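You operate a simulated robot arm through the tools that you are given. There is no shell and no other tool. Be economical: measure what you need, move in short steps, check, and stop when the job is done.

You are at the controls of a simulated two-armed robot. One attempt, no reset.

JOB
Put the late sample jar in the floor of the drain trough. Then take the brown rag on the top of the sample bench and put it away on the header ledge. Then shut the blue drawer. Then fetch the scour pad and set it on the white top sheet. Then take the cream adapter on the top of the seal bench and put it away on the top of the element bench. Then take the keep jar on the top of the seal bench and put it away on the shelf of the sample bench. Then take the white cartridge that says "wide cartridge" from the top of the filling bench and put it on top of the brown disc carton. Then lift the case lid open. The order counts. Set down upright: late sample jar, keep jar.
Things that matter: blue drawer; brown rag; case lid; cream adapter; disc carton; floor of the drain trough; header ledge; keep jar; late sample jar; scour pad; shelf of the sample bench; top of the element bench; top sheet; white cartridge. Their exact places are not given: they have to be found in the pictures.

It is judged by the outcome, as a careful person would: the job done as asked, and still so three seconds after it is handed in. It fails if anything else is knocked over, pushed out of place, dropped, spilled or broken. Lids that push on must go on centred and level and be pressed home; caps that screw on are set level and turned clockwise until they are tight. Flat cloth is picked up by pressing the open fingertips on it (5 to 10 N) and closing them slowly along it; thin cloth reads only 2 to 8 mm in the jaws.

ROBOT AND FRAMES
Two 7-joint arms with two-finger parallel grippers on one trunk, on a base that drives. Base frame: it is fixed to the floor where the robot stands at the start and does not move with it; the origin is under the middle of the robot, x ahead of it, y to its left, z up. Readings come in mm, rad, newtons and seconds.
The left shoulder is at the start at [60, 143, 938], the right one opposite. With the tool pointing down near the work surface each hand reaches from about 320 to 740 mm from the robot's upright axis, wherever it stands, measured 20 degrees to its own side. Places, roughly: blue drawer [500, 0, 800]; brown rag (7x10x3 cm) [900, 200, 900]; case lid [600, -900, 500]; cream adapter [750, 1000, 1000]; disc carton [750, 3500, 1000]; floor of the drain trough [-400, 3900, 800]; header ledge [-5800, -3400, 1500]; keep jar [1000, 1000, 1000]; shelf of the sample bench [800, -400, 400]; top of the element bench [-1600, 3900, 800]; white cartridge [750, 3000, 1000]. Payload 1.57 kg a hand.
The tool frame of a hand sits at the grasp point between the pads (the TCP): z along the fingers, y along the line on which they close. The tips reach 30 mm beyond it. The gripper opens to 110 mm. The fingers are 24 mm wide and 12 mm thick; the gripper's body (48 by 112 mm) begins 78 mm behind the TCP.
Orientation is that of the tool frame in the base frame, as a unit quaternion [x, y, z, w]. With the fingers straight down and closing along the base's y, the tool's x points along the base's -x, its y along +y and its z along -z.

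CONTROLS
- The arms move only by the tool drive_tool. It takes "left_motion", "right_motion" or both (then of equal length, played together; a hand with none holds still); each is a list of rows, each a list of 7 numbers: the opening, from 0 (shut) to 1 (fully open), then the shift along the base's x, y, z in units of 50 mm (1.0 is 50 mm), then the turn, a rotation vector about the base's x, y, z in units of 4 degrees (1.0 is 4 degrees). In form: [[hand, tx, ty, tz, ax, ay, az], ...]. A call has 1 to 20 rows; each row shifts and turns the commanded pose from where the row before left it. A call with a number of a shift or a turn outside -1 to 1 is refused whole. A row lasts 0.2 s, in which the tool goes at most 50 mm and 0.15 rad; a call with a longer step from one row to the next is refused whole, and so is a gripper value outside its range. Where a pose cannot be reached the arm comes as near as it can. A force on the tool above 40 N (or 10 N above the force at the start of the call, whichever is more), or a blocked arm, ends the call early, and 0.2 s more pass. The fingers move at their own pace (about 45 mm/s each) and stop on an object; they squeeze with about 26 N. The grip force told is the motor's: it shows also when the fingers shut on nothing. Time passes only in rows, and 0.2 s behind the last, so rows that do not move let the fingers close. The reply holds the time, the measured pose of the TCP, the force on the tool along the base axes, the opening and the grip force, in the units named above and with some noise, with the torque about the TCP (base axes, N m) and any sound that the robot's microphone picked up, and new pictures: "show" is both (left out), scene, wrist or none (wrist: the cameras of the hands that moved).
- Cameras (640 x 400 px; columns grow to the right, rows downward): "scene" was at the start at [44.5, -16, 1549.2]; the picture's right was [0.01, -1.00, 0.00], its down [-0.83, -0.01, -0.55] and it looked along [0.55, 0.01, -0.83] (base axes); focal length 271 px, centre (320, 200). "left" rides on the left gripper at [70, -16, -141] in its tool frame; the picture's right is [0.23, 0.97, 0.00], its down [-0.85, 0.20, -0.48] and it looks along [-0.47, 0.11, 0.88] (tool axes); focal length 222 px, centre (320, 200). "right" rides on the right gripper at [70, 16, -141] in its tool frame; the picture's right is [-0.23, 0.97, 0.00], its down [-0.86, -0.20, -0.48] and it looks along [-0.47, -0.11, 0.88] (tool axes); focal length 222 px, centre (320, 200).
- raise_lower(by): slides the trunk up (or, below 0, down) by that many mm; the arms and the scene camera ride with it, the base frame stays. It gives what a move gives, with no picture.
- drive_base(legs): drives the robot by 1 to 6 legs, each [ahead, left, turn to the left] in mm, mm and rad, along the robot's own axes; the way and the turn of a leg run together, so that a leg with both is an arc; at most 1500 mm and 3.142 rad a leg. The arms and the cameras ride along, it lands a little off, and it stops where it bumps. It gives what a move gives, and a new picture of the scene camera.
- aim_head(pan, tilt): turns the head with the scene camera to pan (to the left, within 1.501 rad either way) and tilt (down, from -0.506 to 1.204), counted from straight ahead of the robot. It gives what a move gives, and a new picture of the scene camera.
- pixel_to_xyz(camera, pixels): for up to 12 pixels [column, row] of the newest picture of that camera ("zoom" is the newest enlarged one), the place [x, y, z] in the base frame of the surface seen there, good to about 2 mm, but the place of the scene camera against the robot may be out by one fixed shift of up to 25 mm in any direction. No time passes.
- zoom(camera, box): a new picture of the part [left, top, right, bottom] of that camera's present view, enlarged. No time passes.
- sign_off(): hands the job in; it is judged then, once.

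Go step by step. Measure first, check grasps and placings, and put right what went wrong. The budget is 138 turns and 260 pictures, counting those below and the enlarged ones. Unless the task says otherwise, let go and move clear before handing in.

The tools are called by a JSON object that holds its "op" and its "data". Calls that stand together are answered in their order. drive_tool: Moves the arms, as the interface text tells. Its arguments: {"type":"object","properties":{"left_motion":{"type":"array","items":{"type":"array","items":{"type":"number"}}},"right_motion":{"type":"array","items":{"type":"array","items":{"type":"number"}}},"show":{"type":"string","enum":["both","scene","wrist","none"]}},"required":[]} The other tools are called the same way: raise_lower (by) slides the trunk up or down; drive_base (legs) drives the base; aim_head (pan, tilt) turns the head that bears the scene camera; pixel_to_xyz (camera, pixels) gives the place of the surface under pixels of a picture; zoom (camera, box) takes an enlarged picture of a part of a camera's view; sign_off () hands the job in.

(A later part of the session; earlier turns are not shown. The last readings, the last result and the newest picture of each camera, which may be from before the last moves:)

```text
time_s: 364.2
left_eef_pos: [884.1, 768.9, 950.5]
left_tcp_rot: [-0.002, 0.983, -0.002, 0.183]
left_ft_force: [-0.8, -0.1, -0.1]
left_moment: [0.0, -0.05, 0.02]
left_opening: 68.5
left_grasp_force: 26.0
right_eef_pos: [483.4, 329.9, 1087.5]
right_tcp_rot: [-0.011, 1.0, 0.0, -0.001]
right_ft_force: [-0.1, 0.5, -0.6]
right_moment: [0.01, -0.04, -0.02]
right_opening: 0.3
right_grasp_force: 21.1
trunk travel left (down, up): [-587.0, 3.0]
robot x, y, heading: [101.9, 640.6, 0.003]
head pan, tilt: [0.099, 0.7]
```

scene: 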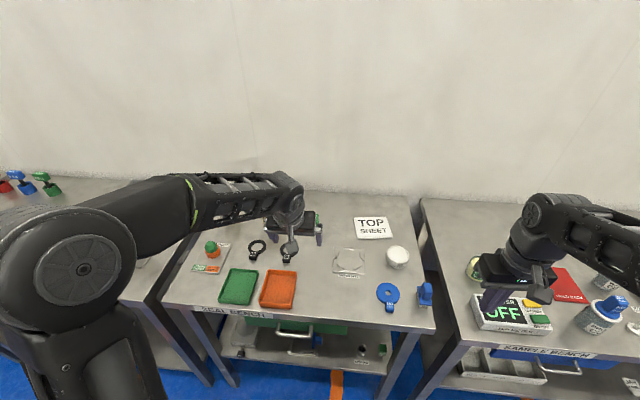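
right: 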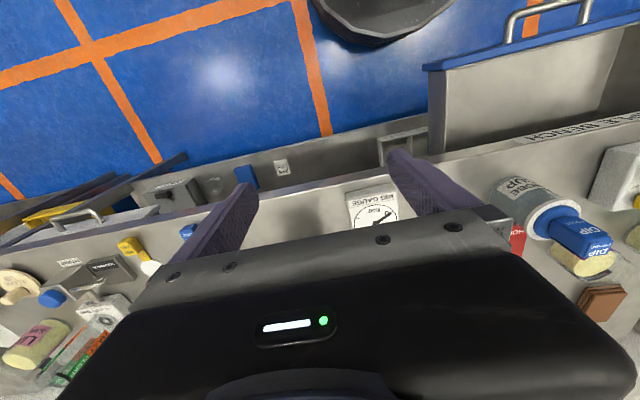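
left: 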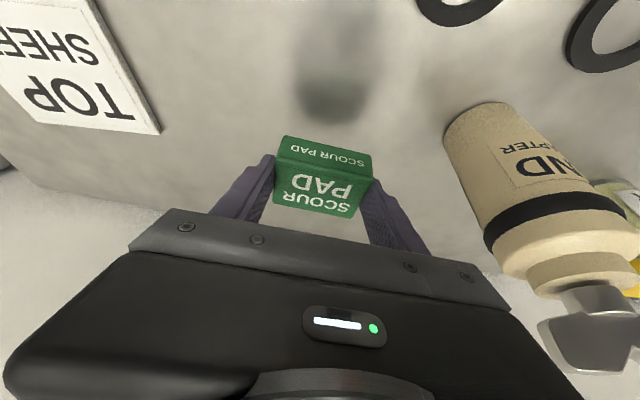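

The pad is held. I strafe the base 241 mm right to bring it over the sheet.

{"op": "drive_base", "data": {"legs": [[0, -241, 0]]}}

{"op": "drive_tool", "data": {"left_motion": [[0, 0, 0, 0, 0, 0, 0]], "show": "wrist"}}

{"op": "pixel_to_xyz", "data": {"camera": "left", "pixels": [[320, 80], [320, 60], [250, 100], [400, 100], [420, 140], [240, 150], [230, 180], [450, 160]]}}

```text
time_s: 366.0
left_eef_pos: [885.0, 534.1, 950.5]
left_tcp_rot: [-0.004, 0.983, -0.001, 0.182]
left_ft_force: [-0.1, -0.7, -0.5]
left_moment: [-0.01, 0.01, 0.04]
left_opening: 68.8
left_grasp_force: 26.1
right_eef_pos: [485.6, 95.4, 1087.8]
right_tcp_rot: [-0.011, 1.0, 0.001, -0.001]
right_ft_force: [-0.5, 0.0, -0.8]
right_moment: [0.02, 0.01, 0.03]
right_opening: 0.0
right_grasp_force: 21.0
trunk travel left (down, up): [-587.0, 3.0]
robot x, y, heading: [102.8, 407.1, 0.004]
head pan, tilt: [0.099, 0.7]
```

scene: 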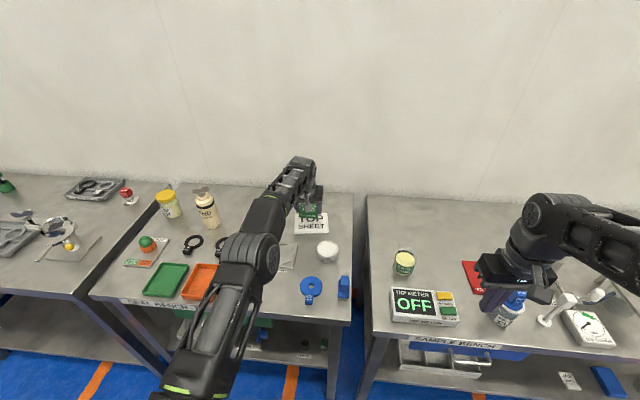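

```text
time_s: 366.4
left_eef_pos: [885.1, 534.6, 950.6]
left_tcp_rot: [-0.004, 0.983, -0.002, 0.184]
left_ft_force: [-0.1, -0.5, -0.3]
left_moment: [0.03, 0.01, -0.02]
left_opening: 68.8
left_grasp_force: 26.3
right_eef_pos: [485.7, 96.3, 1087.0]
right_tcp_rot: [-0.012, 1.0, 0.0, -0.001]
right_ft_force: [0.2, -0.4, 0.4]
right_moment: [0.0, -0.02, -0.02]
right_opening: 0.0
right_grasp_force: 21.1
trunk travel left (down, up): [-587.0, 3.0]
robot x, y, heading: [99.2, 409.2, 0.007]
head pan, tilt: [0.099, 0.7]
```

left: 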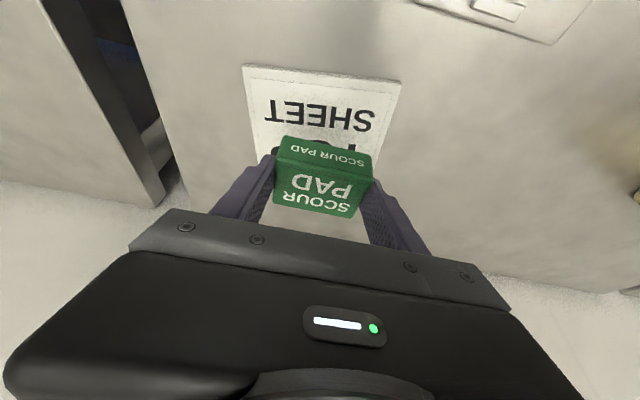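

```text
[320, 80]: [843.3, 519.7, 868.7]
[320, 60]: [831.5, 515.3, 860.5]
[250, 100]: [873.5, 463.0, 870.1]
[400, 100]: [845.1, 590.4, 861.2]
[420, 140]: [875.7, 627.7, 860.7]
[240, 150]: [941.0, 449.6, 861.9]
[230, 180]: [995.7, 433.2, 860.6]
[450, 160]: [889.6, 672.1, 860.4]
```

The sheet's centre is about y=521. I shift 13 mm, lower to contact height, release and lift.

{"op": "drive_tool", "data": {"left_motion": [[0, 0, -0.26, 0, 0, 0, 0], [0, 0, 0, -0.4, 0, 0, 0], [0, 0, 0, -0.3, 0, 0, 0], [0, 0, 0, -0.14, 0, 0, 0], [0, 0, 0, -0.03, 0, 0, 0], [0, 0, 0, 0, 0, 0, 0]], "show": "wrist"}}

```text
time_s: 367.8
left_eef_pos: [885.1, 522.0, 907.4]
left_tcp_rot: [-0.004, 0.983, -0.001, 0.183]
left_ft_force: [-0.5, -0.7, -1.0]
left_moment: [0.0, -0.04, 0.0]
left_opening: 68.8
left_grasp_force: 26.4
right_eef_pos: [485.2, 96.0, 1088.0]
right_tcp_rot: [-0.011, 1.0, 0.0, -0.001]
right_ft_force: [0.4, 0.6, -0.4]
right_moment: [-0.02, -0.01, -0.01]
right_opening: 0.2
right_grasp_force: 21.1
trunk travel left (down, up): [-587.0, 3.0]
robot x, y, heading: [98.6, 410.0, 0.009]
head pan, tilt: [0.099, 0.7]
```

left: 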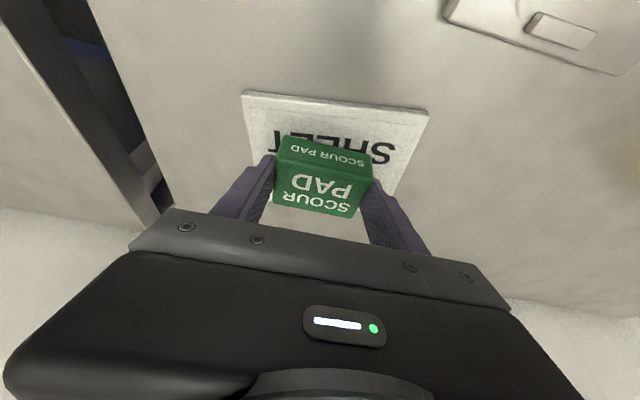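

No contact force yet; I lower 3 mm more, open and rise.

{"op": "drive_tool", "data": {"left_motion": [[0, 0, 0, -0.04, 0, 0, 0], [0, 0, 0, -0.02, 0, 0, 0], [0.66, 0, 0, 0, 0, 0, 0], [0.75, 0, 0, 0, 0, 0, 0], [0.9, 0, 0, 0, 0, 0, 0], [0.95, 0, 0, 0, 0, 0, 0], [0.95, 0, 0, 0.3, 0, 0, 0], [0.95, 0, 0, 0.7, 0, 0, 0], [0.95, -0.4, 0, 0.7, 0, 0, 0], [0.95, -0.7, 0, 0.3, 0, 0, 0], [0.95, -0.9, 0, 0, 0, 0, 0], [0.95, -0.9, 0, 0, 0, 0, 0], [0.95, -0.9, 0, 0, 0, 0, 0]], "show": "wrist"}}

```text
time_s: 370.6
left_eef_pos: [694.3, 522.8, 1006.8]
left_tcp_rot: [-0.004, 0.983, -0.001, 0.184]
left_ft_force: [-0.3, -0.3, 0.3]
left_moment: [0.0, -0.01, 0.0]
left_opening: 104.6
left_grasp_force: 0.1
right_eef_pos: [483.2, 97.5, 1088.7]
right_tcp_rot: [-0.012, 1.0, 0.0, 0.0]
right_ft_force: [-0.6, 0.8, -0.9]
right_moment: [-0.03, -0.01, -0.01]
right_opening: 0.0
right_grasp_force: 21.5
trunk travel left (down, up): [-587.0, 3.0]
robot x, y, heading: [105.0, 408.6, 0.004]
head pan, tilt: [0.099, 0.7]
```

left: 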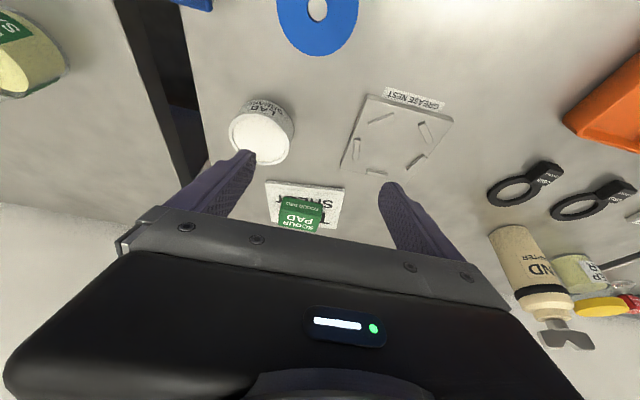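

The scour pad lies on the sheet. Next the cream END ADAPTER: I raise and straighten the left hand, then move the base towards (205, 800).

{"op": "drive_tool", "data": {"left_motion": [[0.95, -0.5, 0, 0.4, 0, 1, 0], [0.95, -0.7, 0, 0.4, 0, 1, 0], [0.95, -0.7, 0, 0.4, 0, 1, 0], [0.95, -0.7, 0, 0.3, 0, 1, 0], [1, -0.7, 0, 0, 0, 1, 0], [1, 0, 0, 0, 0, 0.25, 0]], "show": "none"}}

{"op": "drive_base", "data": {"legs": [[0, 390, 0], [100, 0, 0]]}}

{"op": "drive_tool", "data": {"left_motion": [[1, 0, 0, 0, 0, 0, 0]], "show": "wrist"}}

```text
time_s: 372.0
left_eef_pos: [530.2, 521.6, 1079.4]
left_tcp_rot: [-0.004, 1.0, 0.0, 0.001]
left_ft_force: [0.9, -0.2, -0.1]
left_moment: [-0.02, -0.03, -0.01]
left_opening: 109.9
left_grasp_force: 0.1
right_eef_pos: [484.7, 95.4, 1087.7]
right_tcp_rot: [-0.011, 1.0, 0.0, -0.001]
right_ft_force: [0.5, 0.0, -0.2]
right_moment: [0.01, 0.03, 0.01]
right_opening: 0.0
right_grasp_force: 21.3
trunk travel left (down, up): [-587.0, 3.0]
robot x, y, heading: [102.5, 407.6, 0.005]
head pan, tilt: [0.099, 0.7]
```

```text
time_s: 375.1
left_eef_pos: [631.4, 902.1, 1079.6]
left_tcp_rot: [0.0, 1.0, 0.0, 0.001]
left_ft_force: [0.3, 0.2, 0.2]
left_moment: [0.03, 0.04, 0.02]
left_opening: 110.0
left_grasp_force: 0.0
right_eef_pos: [581.7, 476.5, 1087.6]
right_tcp_rot: [-0.007, 1.0, 0.0, -0.001]
right_ft_force: [0.4, -0.3, 0.2]
right_moment: [0.01, 0.05, 0.0]
right_opening: 0.0
right_grasp_force: 21.1
trunk travel left (down, up): [-587.0, 3.0]
robot x, y, heading: [201.0, 789.4, -0.001]
head pan, tilt: [0.099, 0.7]
```

scene: 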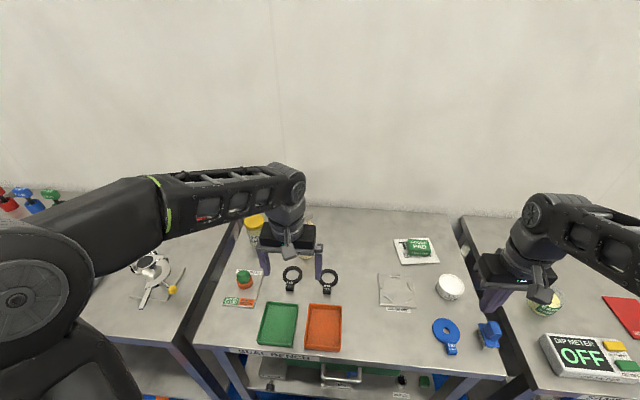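

```text
time_s: 375.5
left_eef_pos: [629.7, 901.0, 1080.6]
left_tcp_rot: [0.0, 1.0, 0.0, 0.001]
left_ft_force: [0.5, 0.9, 0.1]
left_moment: [-0.01, -0.02, 0.02]
left_opening: 110.0
left_grasp_force: 0.0
right_eef_pos: [580.9, 476.7, 1087.7]
right_tcp_rot: [-0.007, 1.0, 0.0, -0.001]
right_ft_force: [-0.1, -0.3, 0.4]
right_moment: [0.03, 0.0, 0.03]
right_opening: 0.1
right_grasp_force: 21.5
trunk travel left (down, up): [-587.0, 3.0]
robot x, y, heading: [197.9, 788.9, -0.003]
head pan, tilt: [0.099, 0.7]
```

left: 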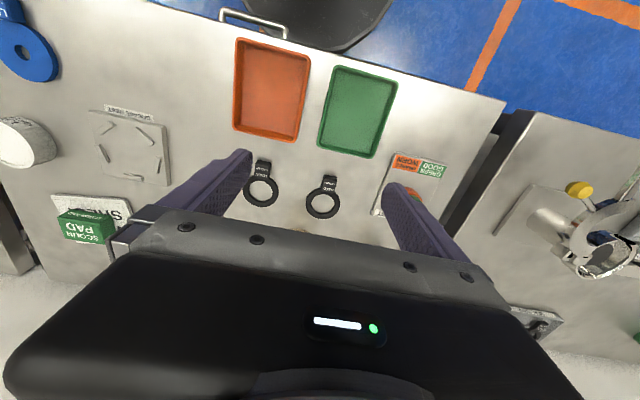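

The adapter is hidden behind the gripper; I tilt the hand forward to see it.

{"op": "drive_tool", "data": {"left_motion": [[1, 0, 0, 0.2, 0, -1, 0], [1, 0, 0, 0.2, 0, -1, 0], [1, 0, 0, 0, 0, -1, 0], [1, 0, 0, 0, 0, -1, 0], [1, 0, 0, 0, 0, -1, 0], [1, 0, 0, 0, 0, -1, 0], [1, 0, 0, 0, 0, -1, 0]], "show": "wrist"}}

{"op": "zoom", "data": {"camera": "left", "box": [220, 110, 480, 270]}}

```text
time_s: 377.1
left_eef_pos: [629.7, 902.2, 1101.5]
left_tcp_rot: [0.0, 0.97, -0.001, 0.244]
left_ft_force: [0.1, -1.1, 0.2]
left_moment: [0.0, 0.0, -0.01]
left_opening: 110.4
left_grasp_force: 0.2
right_eef_pos: [580.0, 475.7, 1087.7]
right_tcp_rot: [-0.007, 1.0, 0.0, -0.001]
right_ft_force: [0.0, -0.4, 0.4]
right_moment: [-0.03, 0.01, -0.01]
right_opening: 0.2
right_grasp_force: 21.1
trunk travel left (down, up): [-587.0, 3.0]
robot x, y, heading: [202.2, 789.9, -0.003]
head pan, tilt: [0.099, 0.7]
```

left: 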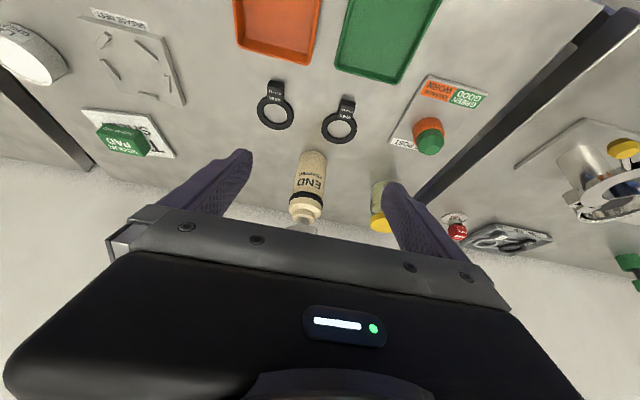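

```text
2.46 times, centred on (350, 190) of left
```

zoom: 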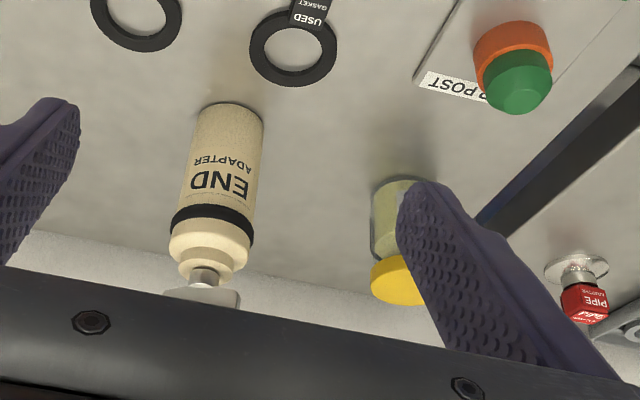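

{"op": "pixel_to_xyz", "data": {"camera": "left", "pixels": [[311, 154], [309, 165], [308, 180], [299, 175], [323, 178], [305, 196], [304, 206], [304, 214], [301, 229], [380, 190], [380, 215], [380, 224]]}}

```text
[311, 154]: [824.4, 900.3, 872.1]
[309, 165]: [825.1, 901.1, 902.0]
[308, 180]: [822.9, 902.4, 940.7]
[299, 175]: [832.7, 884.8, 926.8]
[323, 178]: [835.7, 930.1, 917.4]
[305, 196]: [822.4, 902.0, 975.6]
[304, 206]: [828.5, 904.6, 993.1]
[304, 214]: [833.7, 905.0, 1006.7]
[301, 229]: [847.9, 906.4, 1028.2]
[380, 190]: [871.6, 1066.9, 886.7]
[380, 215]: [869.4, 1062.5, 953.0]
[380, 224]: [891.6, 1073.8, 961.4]
```

The adapter is a ≈57 mm cylinder centred at about (852,907), z 860–975, wing nut to 1030. I approach with a 45° tilt along the tool axis to z≈935.

{"op": "drive_tool", "data": {"left_motion": [[1, 0.55, 0.1, -0.27, 0, -1, 0], [1, 0.55, 0, -0.27, 0, -1, 0], [1, 0.55, 0, -0.27, 0, -1, 0], [1, 0.55, 0, -0.27, 0, -1, 0], [1, 0.56, 0, -0.56, 0, 0, 0], [1, 0.56, 0, -0.56, 0, 0, 0], [1, 0.56, 0, -0.56, 0, 0, 0], [1, 0.5, 0, -0.56, 0, 0, 0], [1, 0, 0, 0, 0, 0, 0]]}}

```text
time_s: 379.1
left_eef_pos: [848.8, 907.0, 933.7]
left_tcp_rot: [0.0, 0.927, 0.0, 0.376]
left_ft_force: [0.2, -0.5, 0.3]
left_moment: [-0.01, -0.01, 0.02]
left_opening: 110.1
left_grasp_force: 0.0
right_eef_pos: [580.2, 476.9, 1088.7]
right_tcp_rot: [-0.007, 1.0, 0.0, 0.0]
right_ft_force: [0.0, 0.8, 0.6]
right_moment: [0.0, -0.06, 0.01]
right_opening: 0.1
right_grasp_force: 21.2
trunk travel left (down, up): [-587.0, 3.0]
robot x, y, heading: [199.2, 793.4, -0.003]
head pan, tilt: [0.099, 0.7]
```

scene: 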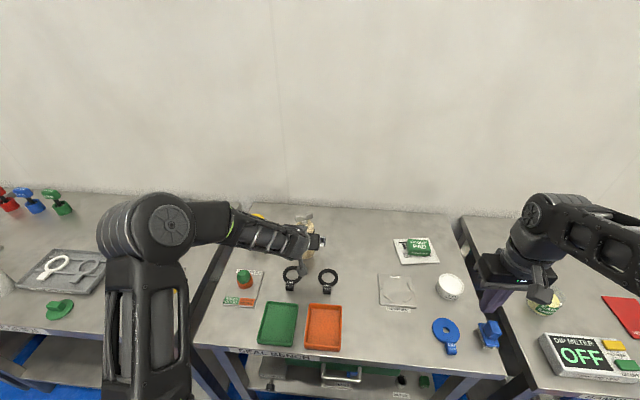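
left: 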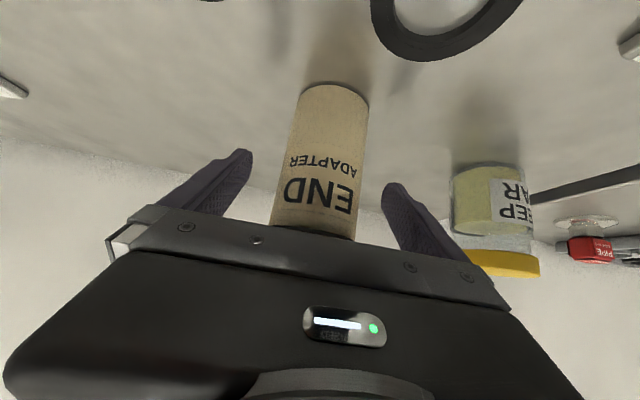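

The adapter stands between the fingers. I close and lift slowly.

{"op": "drive_tool", "data": {"left_motion": [[0, 0, 0, 0, 0, 0, 0], [0, 0, 0, 0, 0, 0, 0], [0, 0, 0, 0, 0, 0, 0], [0, 0, 0, 0, 0, 0, 0], [0, 0, 0, 0, 0, 0, 0], [0, 0, 0, 0, 0, 0, 0], [0, 0, 0, 0.06, 0, 0, 0], [0, 0, 0, 0.1, 0, 0, 0], [0, 0, 0, 0.15, 0, 0, 0], [0, 0, 0, 0.2, 0, 0, 0], [0, 0, 0, 0.25, 0, 0, 0], [0, 0, 0, 0.3, 0, 0, 0], [0, 0, 0, 0.3, 0, 0, 0], [0, 0, 0, 0.3, 0, 0, 0], [0, 0, 0, 0.2, 0, 0, 0]], "show": "wrist"}}

{"op": "pixel_to_xyz", "data": {"camera": "left", "pixels": [[325, 95], [325, 120], [320, 160], [320, 200], [320, 228]]}}

```text
time_s: 382.3
left_eef_pos: [848.4, 907.6, 1026.8]
left_tcp_rot: [0.0, 0.927, 0.001, 0.376]
left_ft_force: [-0.2, 0.9, -2.4]
left_moment: [0.02, 0.04, -0.02]
left_opening: 58.8
left_grasp_force: 26.1
right_eef_pos: [580.7, 476.9, 1088.2]
right_tcp_rot: [-0.008, 1.0, 0.001, 0.0]
right_ft_force: [0.1, -0.5, -0.7]
right_moment: [-0.02, -0.04, -0.03]
right_opening: 0.2
right_grasp_force: 21.3
trunk travel left (down, up): [-587.0, 3.0]
robot x, y, heading: [197.2, 790.2, -0.004]
head pan, tilt: [0.099, 0.7]
```

left: 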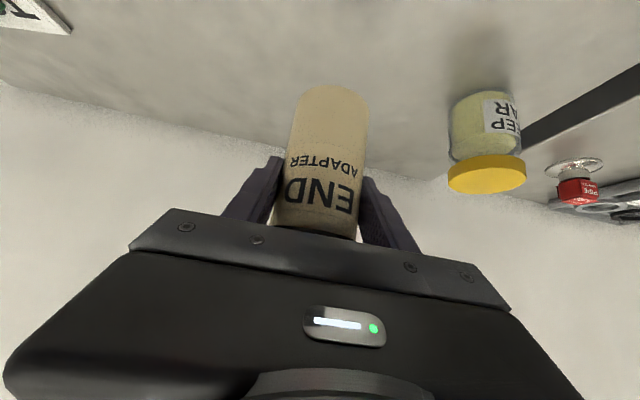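

```text
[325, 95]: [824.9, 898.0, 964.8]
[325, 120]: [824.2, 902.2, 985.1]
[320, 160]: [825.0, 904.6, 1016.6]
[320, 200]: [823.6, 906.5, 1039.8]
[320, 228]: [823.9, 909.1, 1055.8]
```

The adapter is held without slip (bottom 74 mm below the TCP). I draw it in, then back off and drive to the element bench.

{"op": "drive_tool", "data": {"left_motion": [[0, -0.3, 0, 0.3, 0, 0, 0], [0, -0.5, 0, 0.4, 0, 0, 0], [0, -0.6, 0, 0.3, 0, 0, 0], [0, -0.6, 0, 0, 0, 0, 0], [0, -0.6, 0, 0, 0, 0, 0], [0, -0.5, 0, 0, 0, 0, 0], [0, -0.2, 0, 0, 0, 0, 0]], "show": "none"}}

{"op": "drive_base", "data": {"legs": [[-500, 0, 0], [0, 0, 1.574], [1180, 0, 0], [1150, 0, 0], [0, 1200, 0]]}}

```text
time_s: 383.9
left_eef_pos: [683.3, 907.7, 1077.1]
left_tcp_rot: [0.001, 0.927, -0.001, 0.375]
left_ft_force: [-0.2, -0.5, -2.5]
left_moment: [0.02, 0.01, -0.04]
left_opening: 58.9
left_grasp_force: 26.0
right_eef_pos: [580.1, 476.6, 1087.2]
right_tcp_rot: [-0.008, 1.0, 0.001, -0.002]
right_ft_force: [0.5, -1.3, 0.2]
right_moment: [0.01, 0.05, -0.01]
right_opening: 0.0
right_grasp_force: 21.2
trunk travel left (down, up): [-587.0, 3.0]
robot x, y, heading: [203.8, 792.1, -0.007]
head pan, tilt: [0.099, 0.7]
```

```text
time_s: 407.3
left_eef_pos: [-1582.0, 3601.7, 1077.6]
left_tcp_rot: [0.657, -0.654, -0.266, -0.265]
left_ft_force: [-0.7, 0.4, -2.0]
left_moment: [-0.01, -0.03, -0.05]
left_opening: 58.6
left_grasp_force: 26.1
right_eef_pos: [-1151.5, 3501.3, 1088.9]
right_tcp_rot: [0.714, -0.7, 0.0, 0.0]
right_ft_force: [0.3, 0.1, 0.0]
right_moment: [-0.03, -0.04, 0.02]
right_opening: 0.1
right_grasp_force: 21.5
trunk travel left (down, up): [-587.0, 3.0]
robot x, y, heading: [-1462.3, 3118.3, 1.571]
head pan, tilt: [0.099, 0.7]
```

scene: 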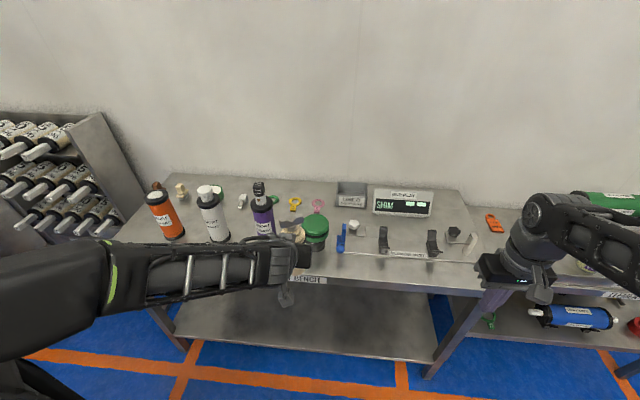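

I arrived at the element bench at (-1462,3118). I look for a free spot.

{"op": "zoom", "data": {"camera": "scene", "box": [110, 160, 510, 310]}}

{"op": "drive_tool", "data": {"left_motion": [[0, 0, 0, 0, 0, 0, 0]], "show": "wrist"}}

{"op": "pixel_to_xyz", "data": {"camera": "scene", "pixels": [[180, 240], [230, 240], [345, 265], [350, 210], [365, 230], [335, 190], [285, 220], [430, 230], [400, 265], [130, 235], [265, 235], [372, 214]]}}

```text
1.60 times, centred on (310, 235) of scene
```

zoom: 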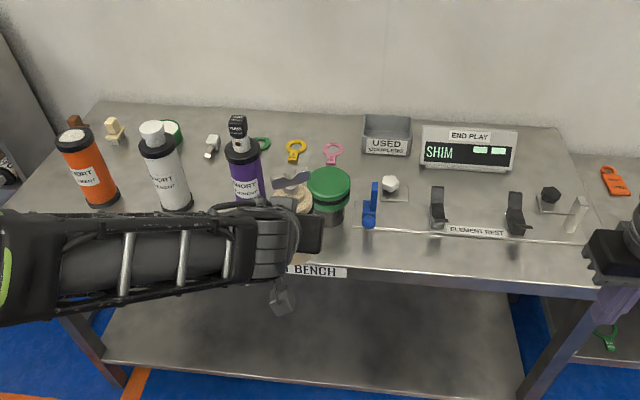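

```text
time_s: 407.7
left_eef_pos: [-1582.9, 3601.8, 1077.6]
left_tcp_rot: [0.656, -0.654, -0.266, -0.266]
left_ft_force: [1.2, -0.1, -3.4]
left_moment: [-0.02, -0.02, -0.04]
left_opening: 58.6
left_grasp_force: 25.9
right_eef_pos: [-1151.4, 3501.0, 1087.7]
right_tcp_rot: [0.714, -0.701, 0.0, 0.001]
right_ft_force: [0.6, -0.3, -0.4]
right_moment: [0.01, 0.02, 0.0]
right_opening: 0.0
right_grasp_force: 21.6
trunk travel left (down, up): [-587.0, 3.0]
robot x, y, heading: [-1463.3, 3120.6, 1.574]
head pan, tilt: [0.099, 0.7]
```

left: 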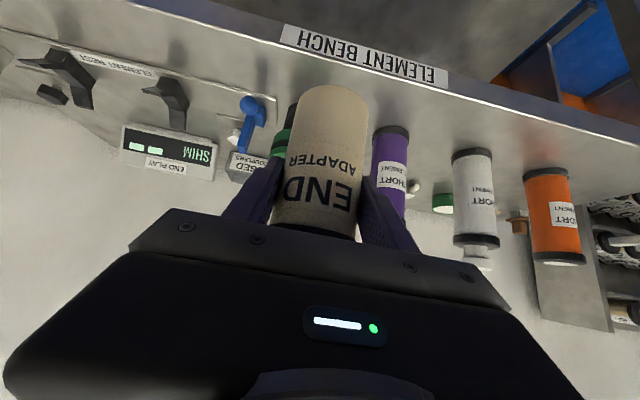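

```text
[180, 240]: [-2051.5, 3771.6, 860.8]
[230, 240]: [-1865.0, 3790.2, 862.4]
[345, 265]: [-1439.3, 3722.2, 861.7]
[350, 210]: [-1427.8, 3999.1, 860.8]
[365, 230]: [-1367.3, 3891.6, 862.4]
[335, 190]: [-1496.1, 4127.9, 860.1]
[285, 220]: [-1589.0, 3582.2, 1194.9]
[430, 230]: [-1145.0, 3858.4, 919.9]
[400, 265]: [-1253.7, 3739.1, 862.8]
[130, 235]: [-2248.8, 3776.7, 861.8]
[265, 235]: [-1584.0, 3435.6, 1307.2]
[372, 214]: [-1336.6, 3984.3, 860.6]
```

{"op": "pixel_to_xyz", "data": {"camera": "left", "pixels": [[390, 132], [472, 155], [548, 174], [430, 150], [435, 175], [430, 120], [510, 175], [285, 130], [270, 100], [412, 187], [500, 140], [590, 170]]}}

{"op": "zoom", "data": {"camera": "left", "box": [340, 60, 640, 250]}}

```text
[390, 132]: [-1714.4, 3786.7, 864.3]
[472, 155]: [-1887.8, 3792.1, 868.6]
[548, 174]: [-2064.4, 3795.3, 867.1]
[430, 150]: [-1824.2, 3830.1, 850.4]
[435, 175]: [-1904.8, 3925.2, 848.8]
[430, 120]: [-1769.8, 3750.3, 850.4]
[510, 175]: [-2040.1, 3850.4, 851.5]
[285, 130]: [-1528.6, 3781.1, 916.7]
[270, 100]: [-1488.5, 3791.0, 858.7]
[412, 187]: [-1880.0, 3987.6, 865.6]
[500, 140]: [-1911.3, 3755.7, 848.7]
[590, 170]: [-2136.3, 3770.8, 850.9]
```

```text
2.11 times, centred on (490, 155) of left
```

zoom: 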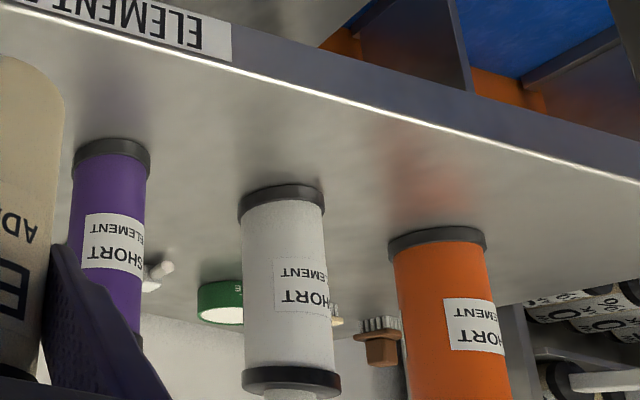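

The gap between the purple (x≈-1719) and white (x≈-1891) bottles suits the adapter at about (-1806, 3775). I check the bench's front edge position there.

{"op": "pixel_to_xyz", "data": {"camera": "left", "pixels": [[430, 100], [440, 105], [480, 108], [500, 113], [500, 118], [430, 93], [450, 100], [472, 160], [458, 155], [487, 157], [380, 130], [402, 133]]}}

```text
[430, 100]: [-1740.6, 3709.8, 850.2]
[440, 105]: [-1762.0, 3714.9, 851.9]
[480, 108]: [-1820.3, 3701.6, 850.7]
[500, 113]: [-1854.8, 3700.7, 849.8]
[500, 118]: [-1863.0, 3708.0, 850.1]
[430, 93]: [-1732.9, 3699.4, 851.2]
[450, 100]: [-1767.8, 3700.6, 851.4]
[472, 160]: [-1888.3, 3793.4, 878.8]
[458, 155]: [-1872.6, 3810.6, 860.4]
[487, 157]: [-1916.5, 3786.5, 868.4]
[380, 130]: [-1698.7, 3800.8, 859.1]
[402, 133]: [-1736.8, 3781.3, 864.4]
```

The bench edge is at y≈3698 and top z≈850.5, so a free front strip of ≈89 mm exists. I aim for (-1806, 3752); first the base: 100 ahead, 222 left.

{"op": "drive_base", "data": {"legs": [[0, 222, -0.003], [100, 0, 0]]}}

{"op": "drive_tool", "data": {"left_motion": [[0, 0, 0.0, 0, 0, 0, 0]], "show": "wrist"}}

```text
time_s: 410.1
left_eef_pos: [-1808.1, 3705.0, 1075.8]
left_tcp_rot: [0.656, -0.656, -0.265, -0.264]
left_ft_force: [0.0, 0.9, -3.4]
left_moment: [-0.09, 0.0, 0.0]
left_opening: 58.6
left_grasp_force: 25.7
right_eef_pos: [-1376.0, 3601.3, 1086.8]
right_tcp_rot: [0.712, -0.702, 0.001, 0.001]
right_ft_force: [-0.5, -0.3, -0.2]
right_moment: [-0.04, -0.06, 0.0]
right_opening: 0.2
right_grasp_force: 21.3
trunk travel left (down, up): [-587.0, 3.0]
robot x, y, heading: [-1692.0, 3217.7, 1.568]
head pan, tilt: [0.099, 0.7]
```

scene: 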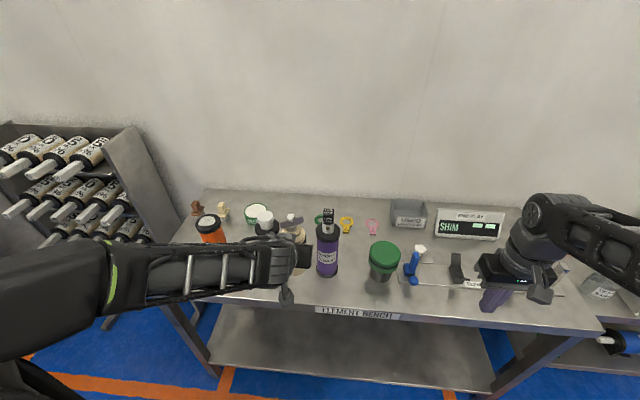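

```text
time_s: 410.5
left_eef_pos: [-1807.1, 3703.3, 1077.1]
left_tcp_rot: [0.656, -0.655, -0.265, -0.264]
left_ft_force: [0.7, -0.5, -1.7]
left_moment: [-0.06, 0.03, -0.02]
left_opening: 58.3
left_grasp_force: 25.3
right_eef_pos: [-1377.4, 3600.7, 1086.8]
right_tcp_rot: [0.712, -0.702, 0.001, 0.001]
right_ft_force: [0.0, -0.4, 0.1]
right_moment: [0.02, 0.0, -0.02]
right_opening: 0.0
right_grasp_force: 21.0
trunk travel left (down, up): [-587.0, 3.0]
robot x, y, heading: [-1695.5, 3216.0, 1.564]
head pan, tilt: [0.099, 0.7]
```

left: 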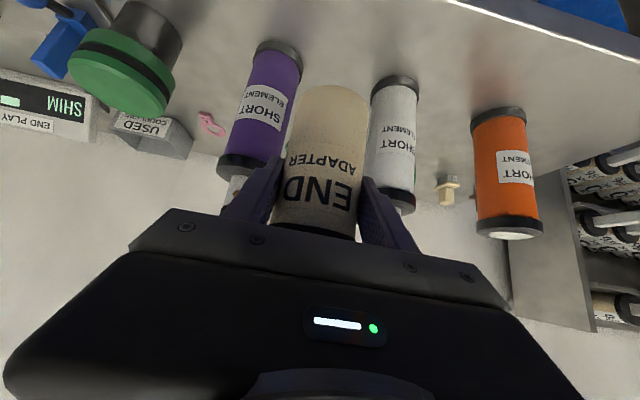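

It is centred between the two bottles. I lower it: 48 mm ahead, 151 mm down, gently.

{"op": "drive_tool", "data": {"left_motion": [[0, 0, 0.32, -0.6, 0, 0, 0], [0, 0, 0.32, -0.6, 0, 0, 0], [0, 0, 0.3, -0.6, 0, 0, 0], [0, 0, 0, -0.5, 0, 0, 0], [0, 0, 0, -0.3, 0, 0, 0], [0, 0, 0, -0.2, 0, 0, 0], [0, 0, 0, -0.1, 0, 0, 0], [0, 0, 0, -0.08, 0, 0, 0], [0, 0, 0, 0, 0, 0, 0]], "show": "wrist"}}

```text
time_s: 412.5
left_eef_pos: [-1806.4, 3750.3, 928.6]
left_tcp_rot: [-0.655, 0.655, 0.266, 0.266]
left_ft_force: [-0.6, 0.0, -2.5]
left_moment: [-0.01, 0.0, -0.01]
left_opening: 58.5
left_grasp_force: 25.6
right_eef_pos: [-1376.9, 3601.4, 1088.3]
right_tcp_rot: [0.713, -0.701, 0.0, 0.0]
right_ft_force: [-0.6, 0.2, 0.1]
right_moment: [-0.01, 0.0, 0.0]
right_opening: 0.0
right_grasp_force: 21.0
trunk travel left (down, up): [-587.0, 3.0]
robot x, y, heading: [-1686.8, 3219.0, 1.566]
head pan, tilt: [0.099, 0.7]
```

left: 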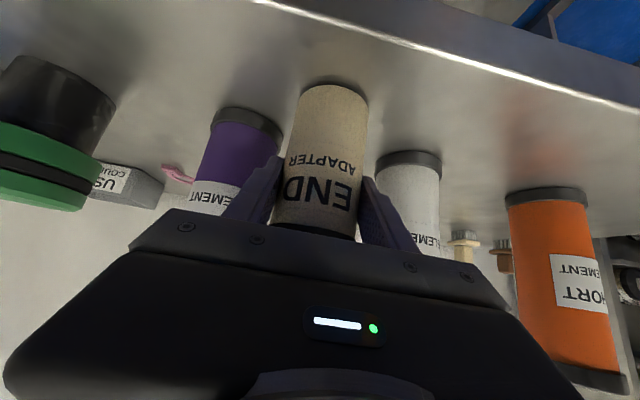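

Still just above the bench. I lower 4–5 mm in fine steps and look at the force.

{"op": "drive_tool", "data": {"left_motion": [[0, 0, 0, -0.04, 0, 0, 0], [0, 0, 0, -0.03, 0, 0, 0], [0, 0, 0, -0.02, 0, 0, 0], [0, 0, 0, 0, 0, 0, 0]], "show": "none"}}

```text
time_s: 413.5
left_eef_pos: [-1806.1, 3750.1, 926.0]
left_tcp_rot: [-0.654, 0.656, 0.266, 0.267]
left_ft_force: [0.3, -0.1, 6.4]
left_moment: [0.11, -0.11, -0.07]
left_opening: 58.4
left_grasp_force: 26.1
right_eef_pos: [-1376.3, 3600.0, 1088.1]
right_tcp_rot: [0.712, -0.702, 0.0, 0.001]
right_ft_force: [-0.5, -0.5, -0.5]
right_moment: [0.02, 0.0, 0.01]
right_opening: 0.0
right_grasp_force: 20.5
trunk travel left (down, up): [-587.0, 3.0]
robot x, y, heading: [-1690.5, 3217.9, 1.566]
head pan, tilt: [0.099, 0.7]
```

It touches (6 N). I open a little, then back out along the tool axis.

{"op": "drive_tool", "data": {"left_motion": [[0.58, 0, 0, 0, 0, 0, 0], [0.64, 0, 0, 0, 0, 0, 0], [0.68, 0, 0, 0, 0, 0, 0], [0.68, 0, 0, 0, 0, 0, 0], [0.68, 0, -0.2, 0.2, 0, 0, 0], [0.68, 0, -0.4, 0.4, 0, 0, 0], [0.68, 0, -0.5, 0.5, 0, 0, 0], [0.68, 0, -0.5, 0.5, 0, 0, 0], [0.68, 0, -0.5, 0.5, 0, 0, 0], [0.68, 0, -0.5, 0.5, 0, 0, 0]]}}

```text
time_s: 415.7
left_eef_pos: [-1787.9, 3656.8, 1067.4]
left_tcp_rot: [-0.655, 0.656, 0.265, 0.265]
left_ft_force: [-0.4, -0.1, -0.1]
left_moment: [0.01, 0.0, 0.01]
left_opening: 74.8
left_grasp_force: 0.0
left hand out of reach, approached as far as the arm can: row 8, 9, 10
right_eef_pos: [-1377.5, 3599.9, 1087.9]
right_tcp_rot: [0.712, -0.703, 0.001, 0.0]
right_ft_force: [0.1, 0.5, -0.6]
right_moment: [0.06, 0.0, 0.02]
right_opening: 0.2
right_grasp_force: 21.4
trunk travel left (down, up): [-587.0, 3.0]
robot x, y, heading: [-1689.0, 3221.7, 1.571]
head pan, tilt: [0.099, 0.7]
```

scene: 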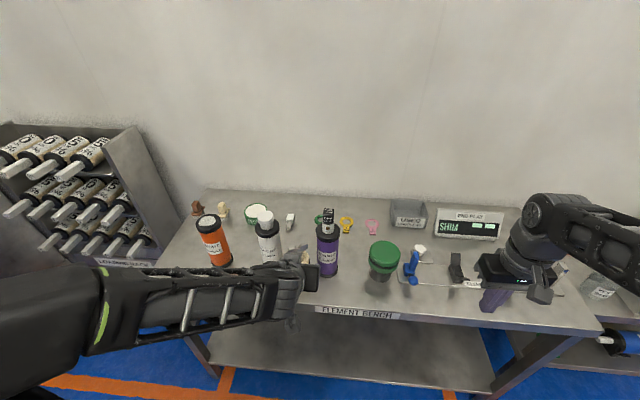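
left: 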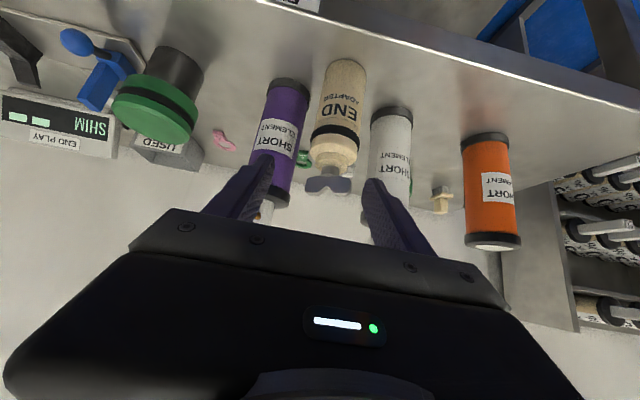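

The adapter stands upright between the bottles. Next, the keep jar: I drive back towards the seal bench.

{"op": "drive_base", "data": {"legs": [[-80, 0, 0], [0, -1400, 0], [0, 0, -1.571], [0, -1100, 0], [0, -1080, 0]]}}

```text
time_s: 437.5
left_eef_pos: [82.2, 1050.6, 1066.2]
left_tcp_rot: [0.011, 0.927, -0.004, 0.374]
left_ft_force: [-0.5, -0.4, 0.0]
left_moment: [0.01, 0.02, 0.01]
left_opening: 74.7
left_grasp_force: 0.0
right_eef_pos: [14.3, 641.8, 1087.5]
right_tcp_rot: [0.004, 1.0, 0.001, -0.002]
right_ft_force: [-0.3, -0.8, -0.2]
right_moment: [-0.02, -0.03, -0.02]
right_opening: 0.0
right_grasp_force: 20.9
trunk travel left (down, up): [-587.0, 3.0]
robot x, y, heading: [-355.2, 965.0, -0.03]
head pan, tilt: [0.099, 0.7]
```

scene: 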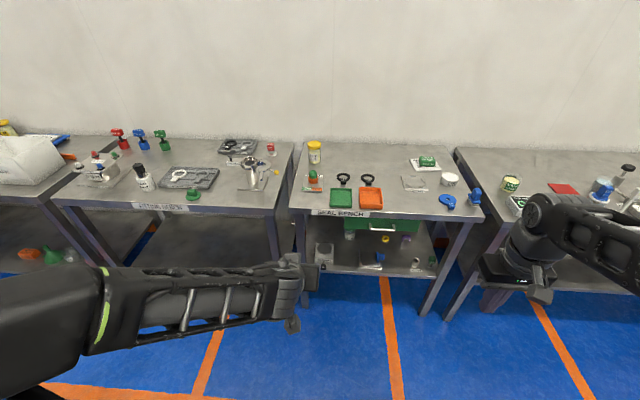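

I straighten, drive ahead to x≈160, and look with the wrist camera.

{"op": "drive_base", "data": {"legs": [[0, 0, 0.03], [515, 0, 0]]}}

{"op": "drive_tool", "data": {"left_motion": [[1, 0.5, 0.1, 0.2, 0, 1, 0], [1, 0.3, 0.1, 0.2, 0, 0, 0], [1, 0, 0, 0, 0, 0, 0]], "show": "wrist"}}

```text
time_s: 441.0
left_eef_pos: [608.9, 1062.2, 1066.1]
left_tcp_rot: [0.001, 0.928, 0.0, 0.373]
left_ft_force: [0.0, 0.3, -1.0]
left_moment: [0.0, -0.01, 0.02]
left_opening: 74.8
left_grasp_force: 0.0
right_eef_pos: [550.1, 650.0, 1087.3]
right_tcp_rot: [-0.006, 1.0, 0.0, -0.001]
right_ft_force: [0.6, 0.1, -0.2]
right_moment: [0.03, 0.0, -0.01]
right_opening: 0.2
right_grasp_force: 21.0
trunk travel left (down, up): [-587.0, 3.0]
robot x, y, heading: [170.7, 965.3, -0.006]
head pan, tilt: [0.099, 0.7]
```

scene: 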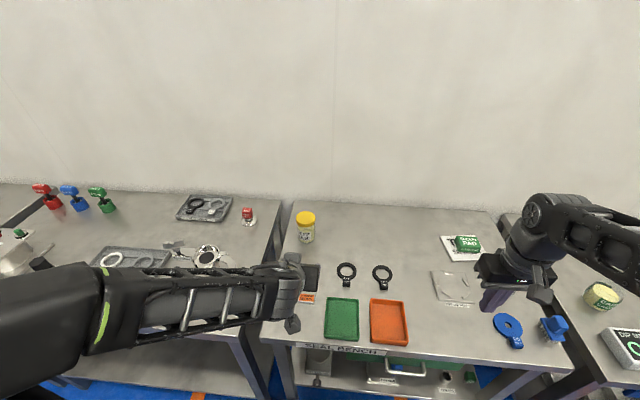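

```text
time_s: 441.8
left_eef_pos: [649.2, 1070.7, 1085.4]
left_tcp_rot: [0.001, 0.94, 0.0, 0.341]
left_ft_force: [0.9, 0.3, 0.4]
left_moment: [-0.01, -0.03, 0.02]
left_opening: 109.9
left_grasp_force: 0.0
right_eef_pos: [548.7, 649.2, 1087.5]
right_tcp_rot: [-0.007, 1.0, 0.0, -0.001]
right_ft_force: [0.1, -0.1, 0.3]
right_moment: [0.01, -0.01, -0.01]
right_opening: 0.1
right_grasp_force: 21.5
trunk travel left (down, up): [-587.0, 3.0]
robot x, y, heading: [167.5, 966.0, -0.001]
head pan, tilt: [0.099, 0.7]
```

left: 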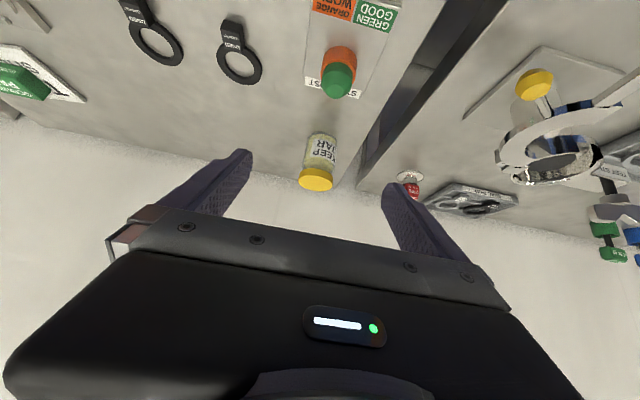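

The keep jar is at left (318,160). I measure it and the test post.

{"op": "zoom", "data": {"camera": "left", "box": [270, 40, 430, 200]}}

{"op": "pixel_to_xyz", "data": {"camera": "left", "pixels": [[322, 140], [320, 150], [318, 160], [308, 150], [333, 152], [316, 178], [305, 178], [330, 180], [318, 188], [339, 60], [338, 90], [337, 97]]}}

```text
2.50 times, centred on (350, 120) of left
```

zoom: 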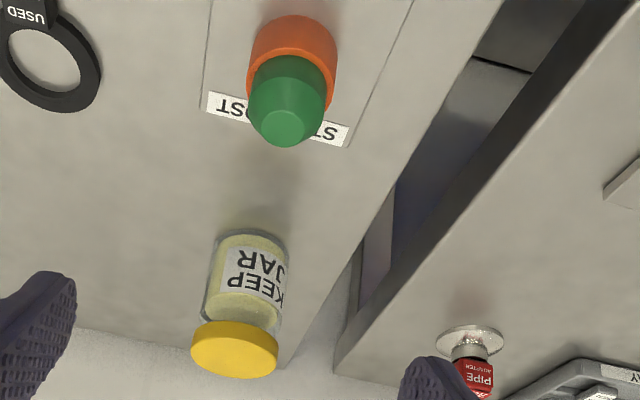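

```text
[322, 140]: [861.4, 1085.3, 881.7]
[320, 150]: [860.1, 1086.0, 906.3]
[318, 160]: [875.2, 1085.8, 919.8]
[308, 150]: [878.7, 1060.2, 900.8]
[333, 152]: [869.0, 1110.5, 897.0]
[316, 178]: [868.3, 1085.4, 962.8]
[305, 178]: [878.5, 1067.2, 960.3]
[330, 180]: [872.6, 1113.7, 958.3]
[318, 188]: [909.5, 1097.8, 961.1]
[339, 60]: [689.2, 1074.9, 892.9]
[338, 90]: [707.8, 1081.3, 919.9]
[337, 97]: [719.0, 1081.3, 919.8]
```

The keep jar is centred at about (890,1086), ≈58 mm wide, lid top z 961. I approach along the 40° tool axis to z≈905.

{"op": "drive_tool", "data": {"left_motion": [[1, 0.785, 0.08, -0.4, 0, 0, 0], [1, 0.785, 0.08, -0.4, 0, 0, 0], [1, 0.785, 0.08, -0.4, 0, 0, 0], [1, 0.785, 0.08, -0.4, 0, 0, 0], [1, 0.42, 0, -0.5, 0, 0, 0], [1, 0.42, 0, -0.5, 0, 0, 0], [1, 0.42, 0, -0.5, 0, 0, 0], [1, 0.42, 0, -0.5, 0, 0, 0], [1, 0, 0, 0, 0, 0, 0]], "show": "wrist"}}

```text
time_s: 443.8
left_eef_pos: [890.1, 1089.2, 905.5]
left_tcp_rot: [0.001, 0.94, 0.001, 0.342]
left_ft_force: [0.2, 0.7, 0.4]
left_moment: [0.05, -0.01, 0.01]
left_opening: 109.7
left_grasp_force: 0.1
right_eef_pos: [550.1, 649.3, 1088.2]
right_tcp_rot: [-0.006, 1.0, 0.0, -0.001]
right_ft_force: [-0.8, -0.4, -0.2]
right_moment: [-0.03, 0.0, -0.02]
right_opening: 0.0
right_grasp_force: 21.5
trunk travel left (down, up): [-587.0, 3.0]
robot x, y, heading: [170.3, 965.8, -0.002]
head pan, tilt: [0.099, 0.7]
```

left: 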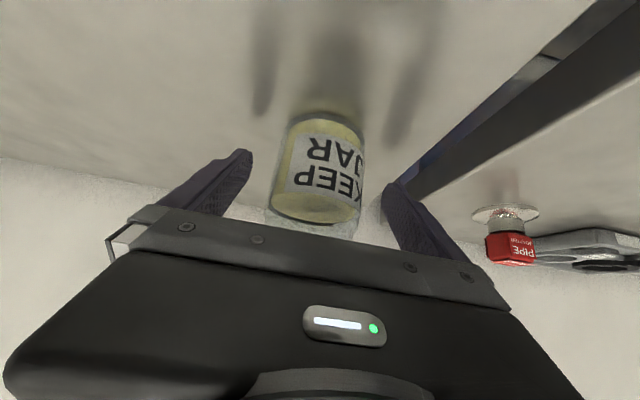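

The jar is between the fingers. I close and lift slowly.

{"op": "drive_tool", "data": {"left_motion": [[0, 0, 0, 0, 0, 0, 0], [0, 0, 0, 0, 0, 0, 0], [0, 0, 0, 0, 0, 0, 0], [0, 0, 0, 0, 0, 0, 0], [0, 0, 0, 0, 0, 0, 0], [0, 0, 0, 0, 0, 0, 0], [0, 0, 0, 0, 0, 0, 0], [0, 0, 0, 0.06, 0, 0, 0], [0, 0, 0, 0.1, 0, 0, 0], [0, 0, 0, 0.15, 0, 0, 0], [0, 0, 0, 0.2, 0, 0, 0], [0, 0, 0, 0.25, 0, 0, 0], [0, 0, 0, 0.3, 0, 0, 0], [0, 0, 0, 0.3, 0, 0, 0], [0, 0, 0, 0.2, 0, 0, 0]], "show": "wrist"}}

{"op": "pixel_to_xyz", "data": {"camera": "left", "pixels": [[322, 120], [320, 130], [320, 150], [320, 180], [320, 205]]}}

```text
time_s: 447.0
left_eef_pos: [889.7, 1087.4, 983.6]
left_tcp_rot: [0.001, 0.94, 0.0, 0.341]
left_ft_force: [-0.1, 0.1, -1.8]
left_moment: [0.03, 0.0, 0.0]
left_opening: 65.2
left_grasp_force: 25.6
right_eef_pos: [550.4, 649.5, 1087.4]
right_tcp_rot: [-0.007, 1.0, 0.0, -0.001]
right_ft_force: [0.0, -0.8, -0.4]
right_moment: [0.01, 0.02, 0.01]
right_opening: 0.1
right_grasp_force: 21.3
trunk travel left (down, up): [-587.0, 3.0]
robot x, y, heading: [168.1, 964.6, -0.006]
head pan, tilt: [0.099, 0.7]
```

left: 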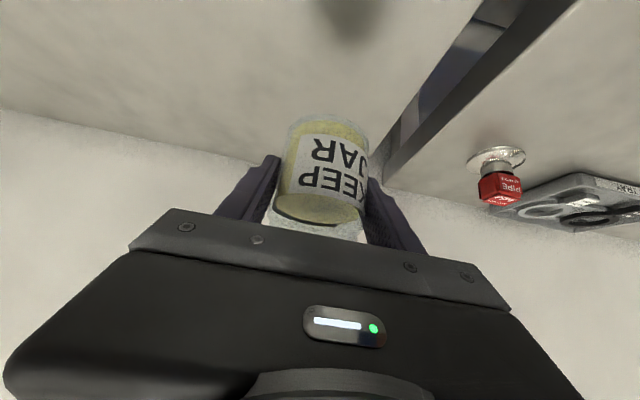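

```text
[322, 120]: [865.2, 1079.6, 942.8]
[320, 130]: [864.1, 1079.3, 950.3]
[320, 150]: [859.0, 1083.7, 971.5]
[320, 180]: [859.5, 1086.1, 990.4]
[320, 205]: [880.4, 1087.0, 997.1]
```

The keep jar is held without slip. I draw back and drive to the sample bench, then look at its shelf.

{"op": "drive_tool", "data": {"left_motion": [[0, -0.2, 0, 0.3, 0, 0, 0], [0, -0.4, 0, 0.4, 0, 0, 0], [0, -0.6, 0, 0.4, 0, 0, 0], [0, -0.6, 0, 0.2, 0, 0, 0], [0, -0.6, 0, 0, 0, 0, 0], [0, -0.6, 0, 0, 0, 0, 0], [0, -0.5, 0, 0, 0, 0, 0], [0, -0.3, 0, 0, 0, 0, 0]], "show": "none"}}

{"op": "drive_base", "data": {"legs": [[-520, 0, 0.004], [0, -1250, 0]]}}

{"op": "aim_head", "data": {"pan": 0.0, "tilt": 0.85}}

```text
time_s: 448.8
left_eef_pos: [699.9, 1088.7, 1050.6]
left_tcp_rot: [0.0, 0.94, 0.0, 0.342]
left_ft_force: [-0.3, -1.2, -1.8]
left_moment: [-0.04, -0.03, -0.01]
left_opening: 64.9
left_grasp_force: 25.7
right_eef_pos: [549.4, 649.7, 1089.0]
right_tcp_rot: [-0.006, 1.0, -0.001, -0.001]
right_ft_force: [0.5, -0.4, 0.5]
right_moment: [-0.03, 0.01, -0.02]
right_opening: 0.0
right_grasp_force: 21.7
trunk travel left (down, up): [-587.0, 3.0]
robot x, y, heading: [166.1, 965.1, -0.005]
head pan, tilt: [0.099, 0.7]
```

```text
time_s: 457.7
left_eef_pos: [186.7, -164.2, 1050.7]
left_tcp_rot: [-0.004, 0.94, 0.002, 0.341]
left_ft_force: [-0.3, -0.3, -2.8]
left_moment: [0.02, 0.05, 0.0]
left_opening: 64.6
left_grasp_force: 26.1
right_eef_pos: [41.3, -602.6, 1087.0]
right_tcp_rot: [-0.011, 1.0, 0.0, -0.001]
right_ft_force: [0.6, 0.3, 0.3]
right_moment: [0.01, 0.03, 0.04]
right_opening: 0.0
right_grasp_force: 21.3
trunk travel left (down, up): [-587.0, 3.0]
robot x, y, heading: [-341.0, -294.0, 0.003]
head pan, tilt: [0.099, 0.7]
```

scene: 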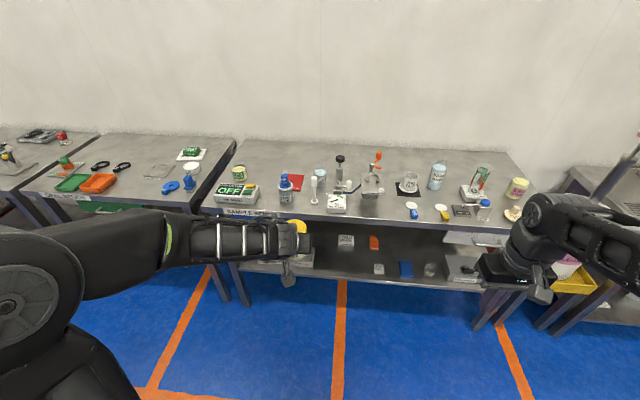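

```text
time_s: 458.4
left_eef_pos: [186.1, -163.3, 1049.9]
left_tcp_rot: [-0.005, 0.94, 0.002, 0.341]
left_ft_force: [-0.1, 0.1, -2.0]
left_moment: [0.01, 0.0, 0.01]
left_opening: 65.0
left_grasp_force: 25.8
right_eef_pos: [41.0, -601.1, 1087.5]
right_tcp_rot: [-0.011, 1.0, 0.0, -0.001]
right_ft_force: [-0.3, -0.1, 0.6]
right_moment: [-0.01, 0.0, 0.0]
right_opening: 0.0
right_grasp_force: 21.6
trunk travel left (down, up): [-587.0, 3.0]
robot x, y, heading: [-343.7, -292.4, 0.006]
head pan, tilt: [0.0, 0.85]
```

scene: 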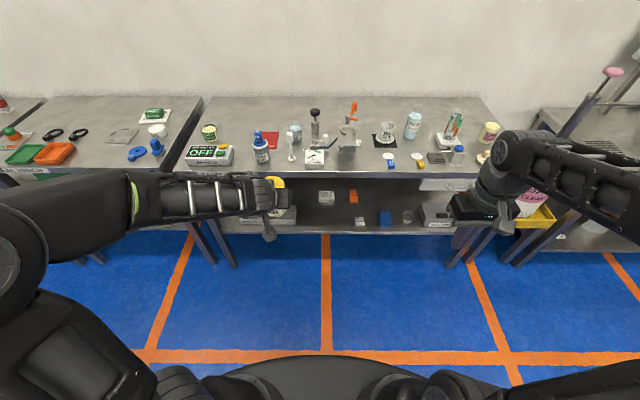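

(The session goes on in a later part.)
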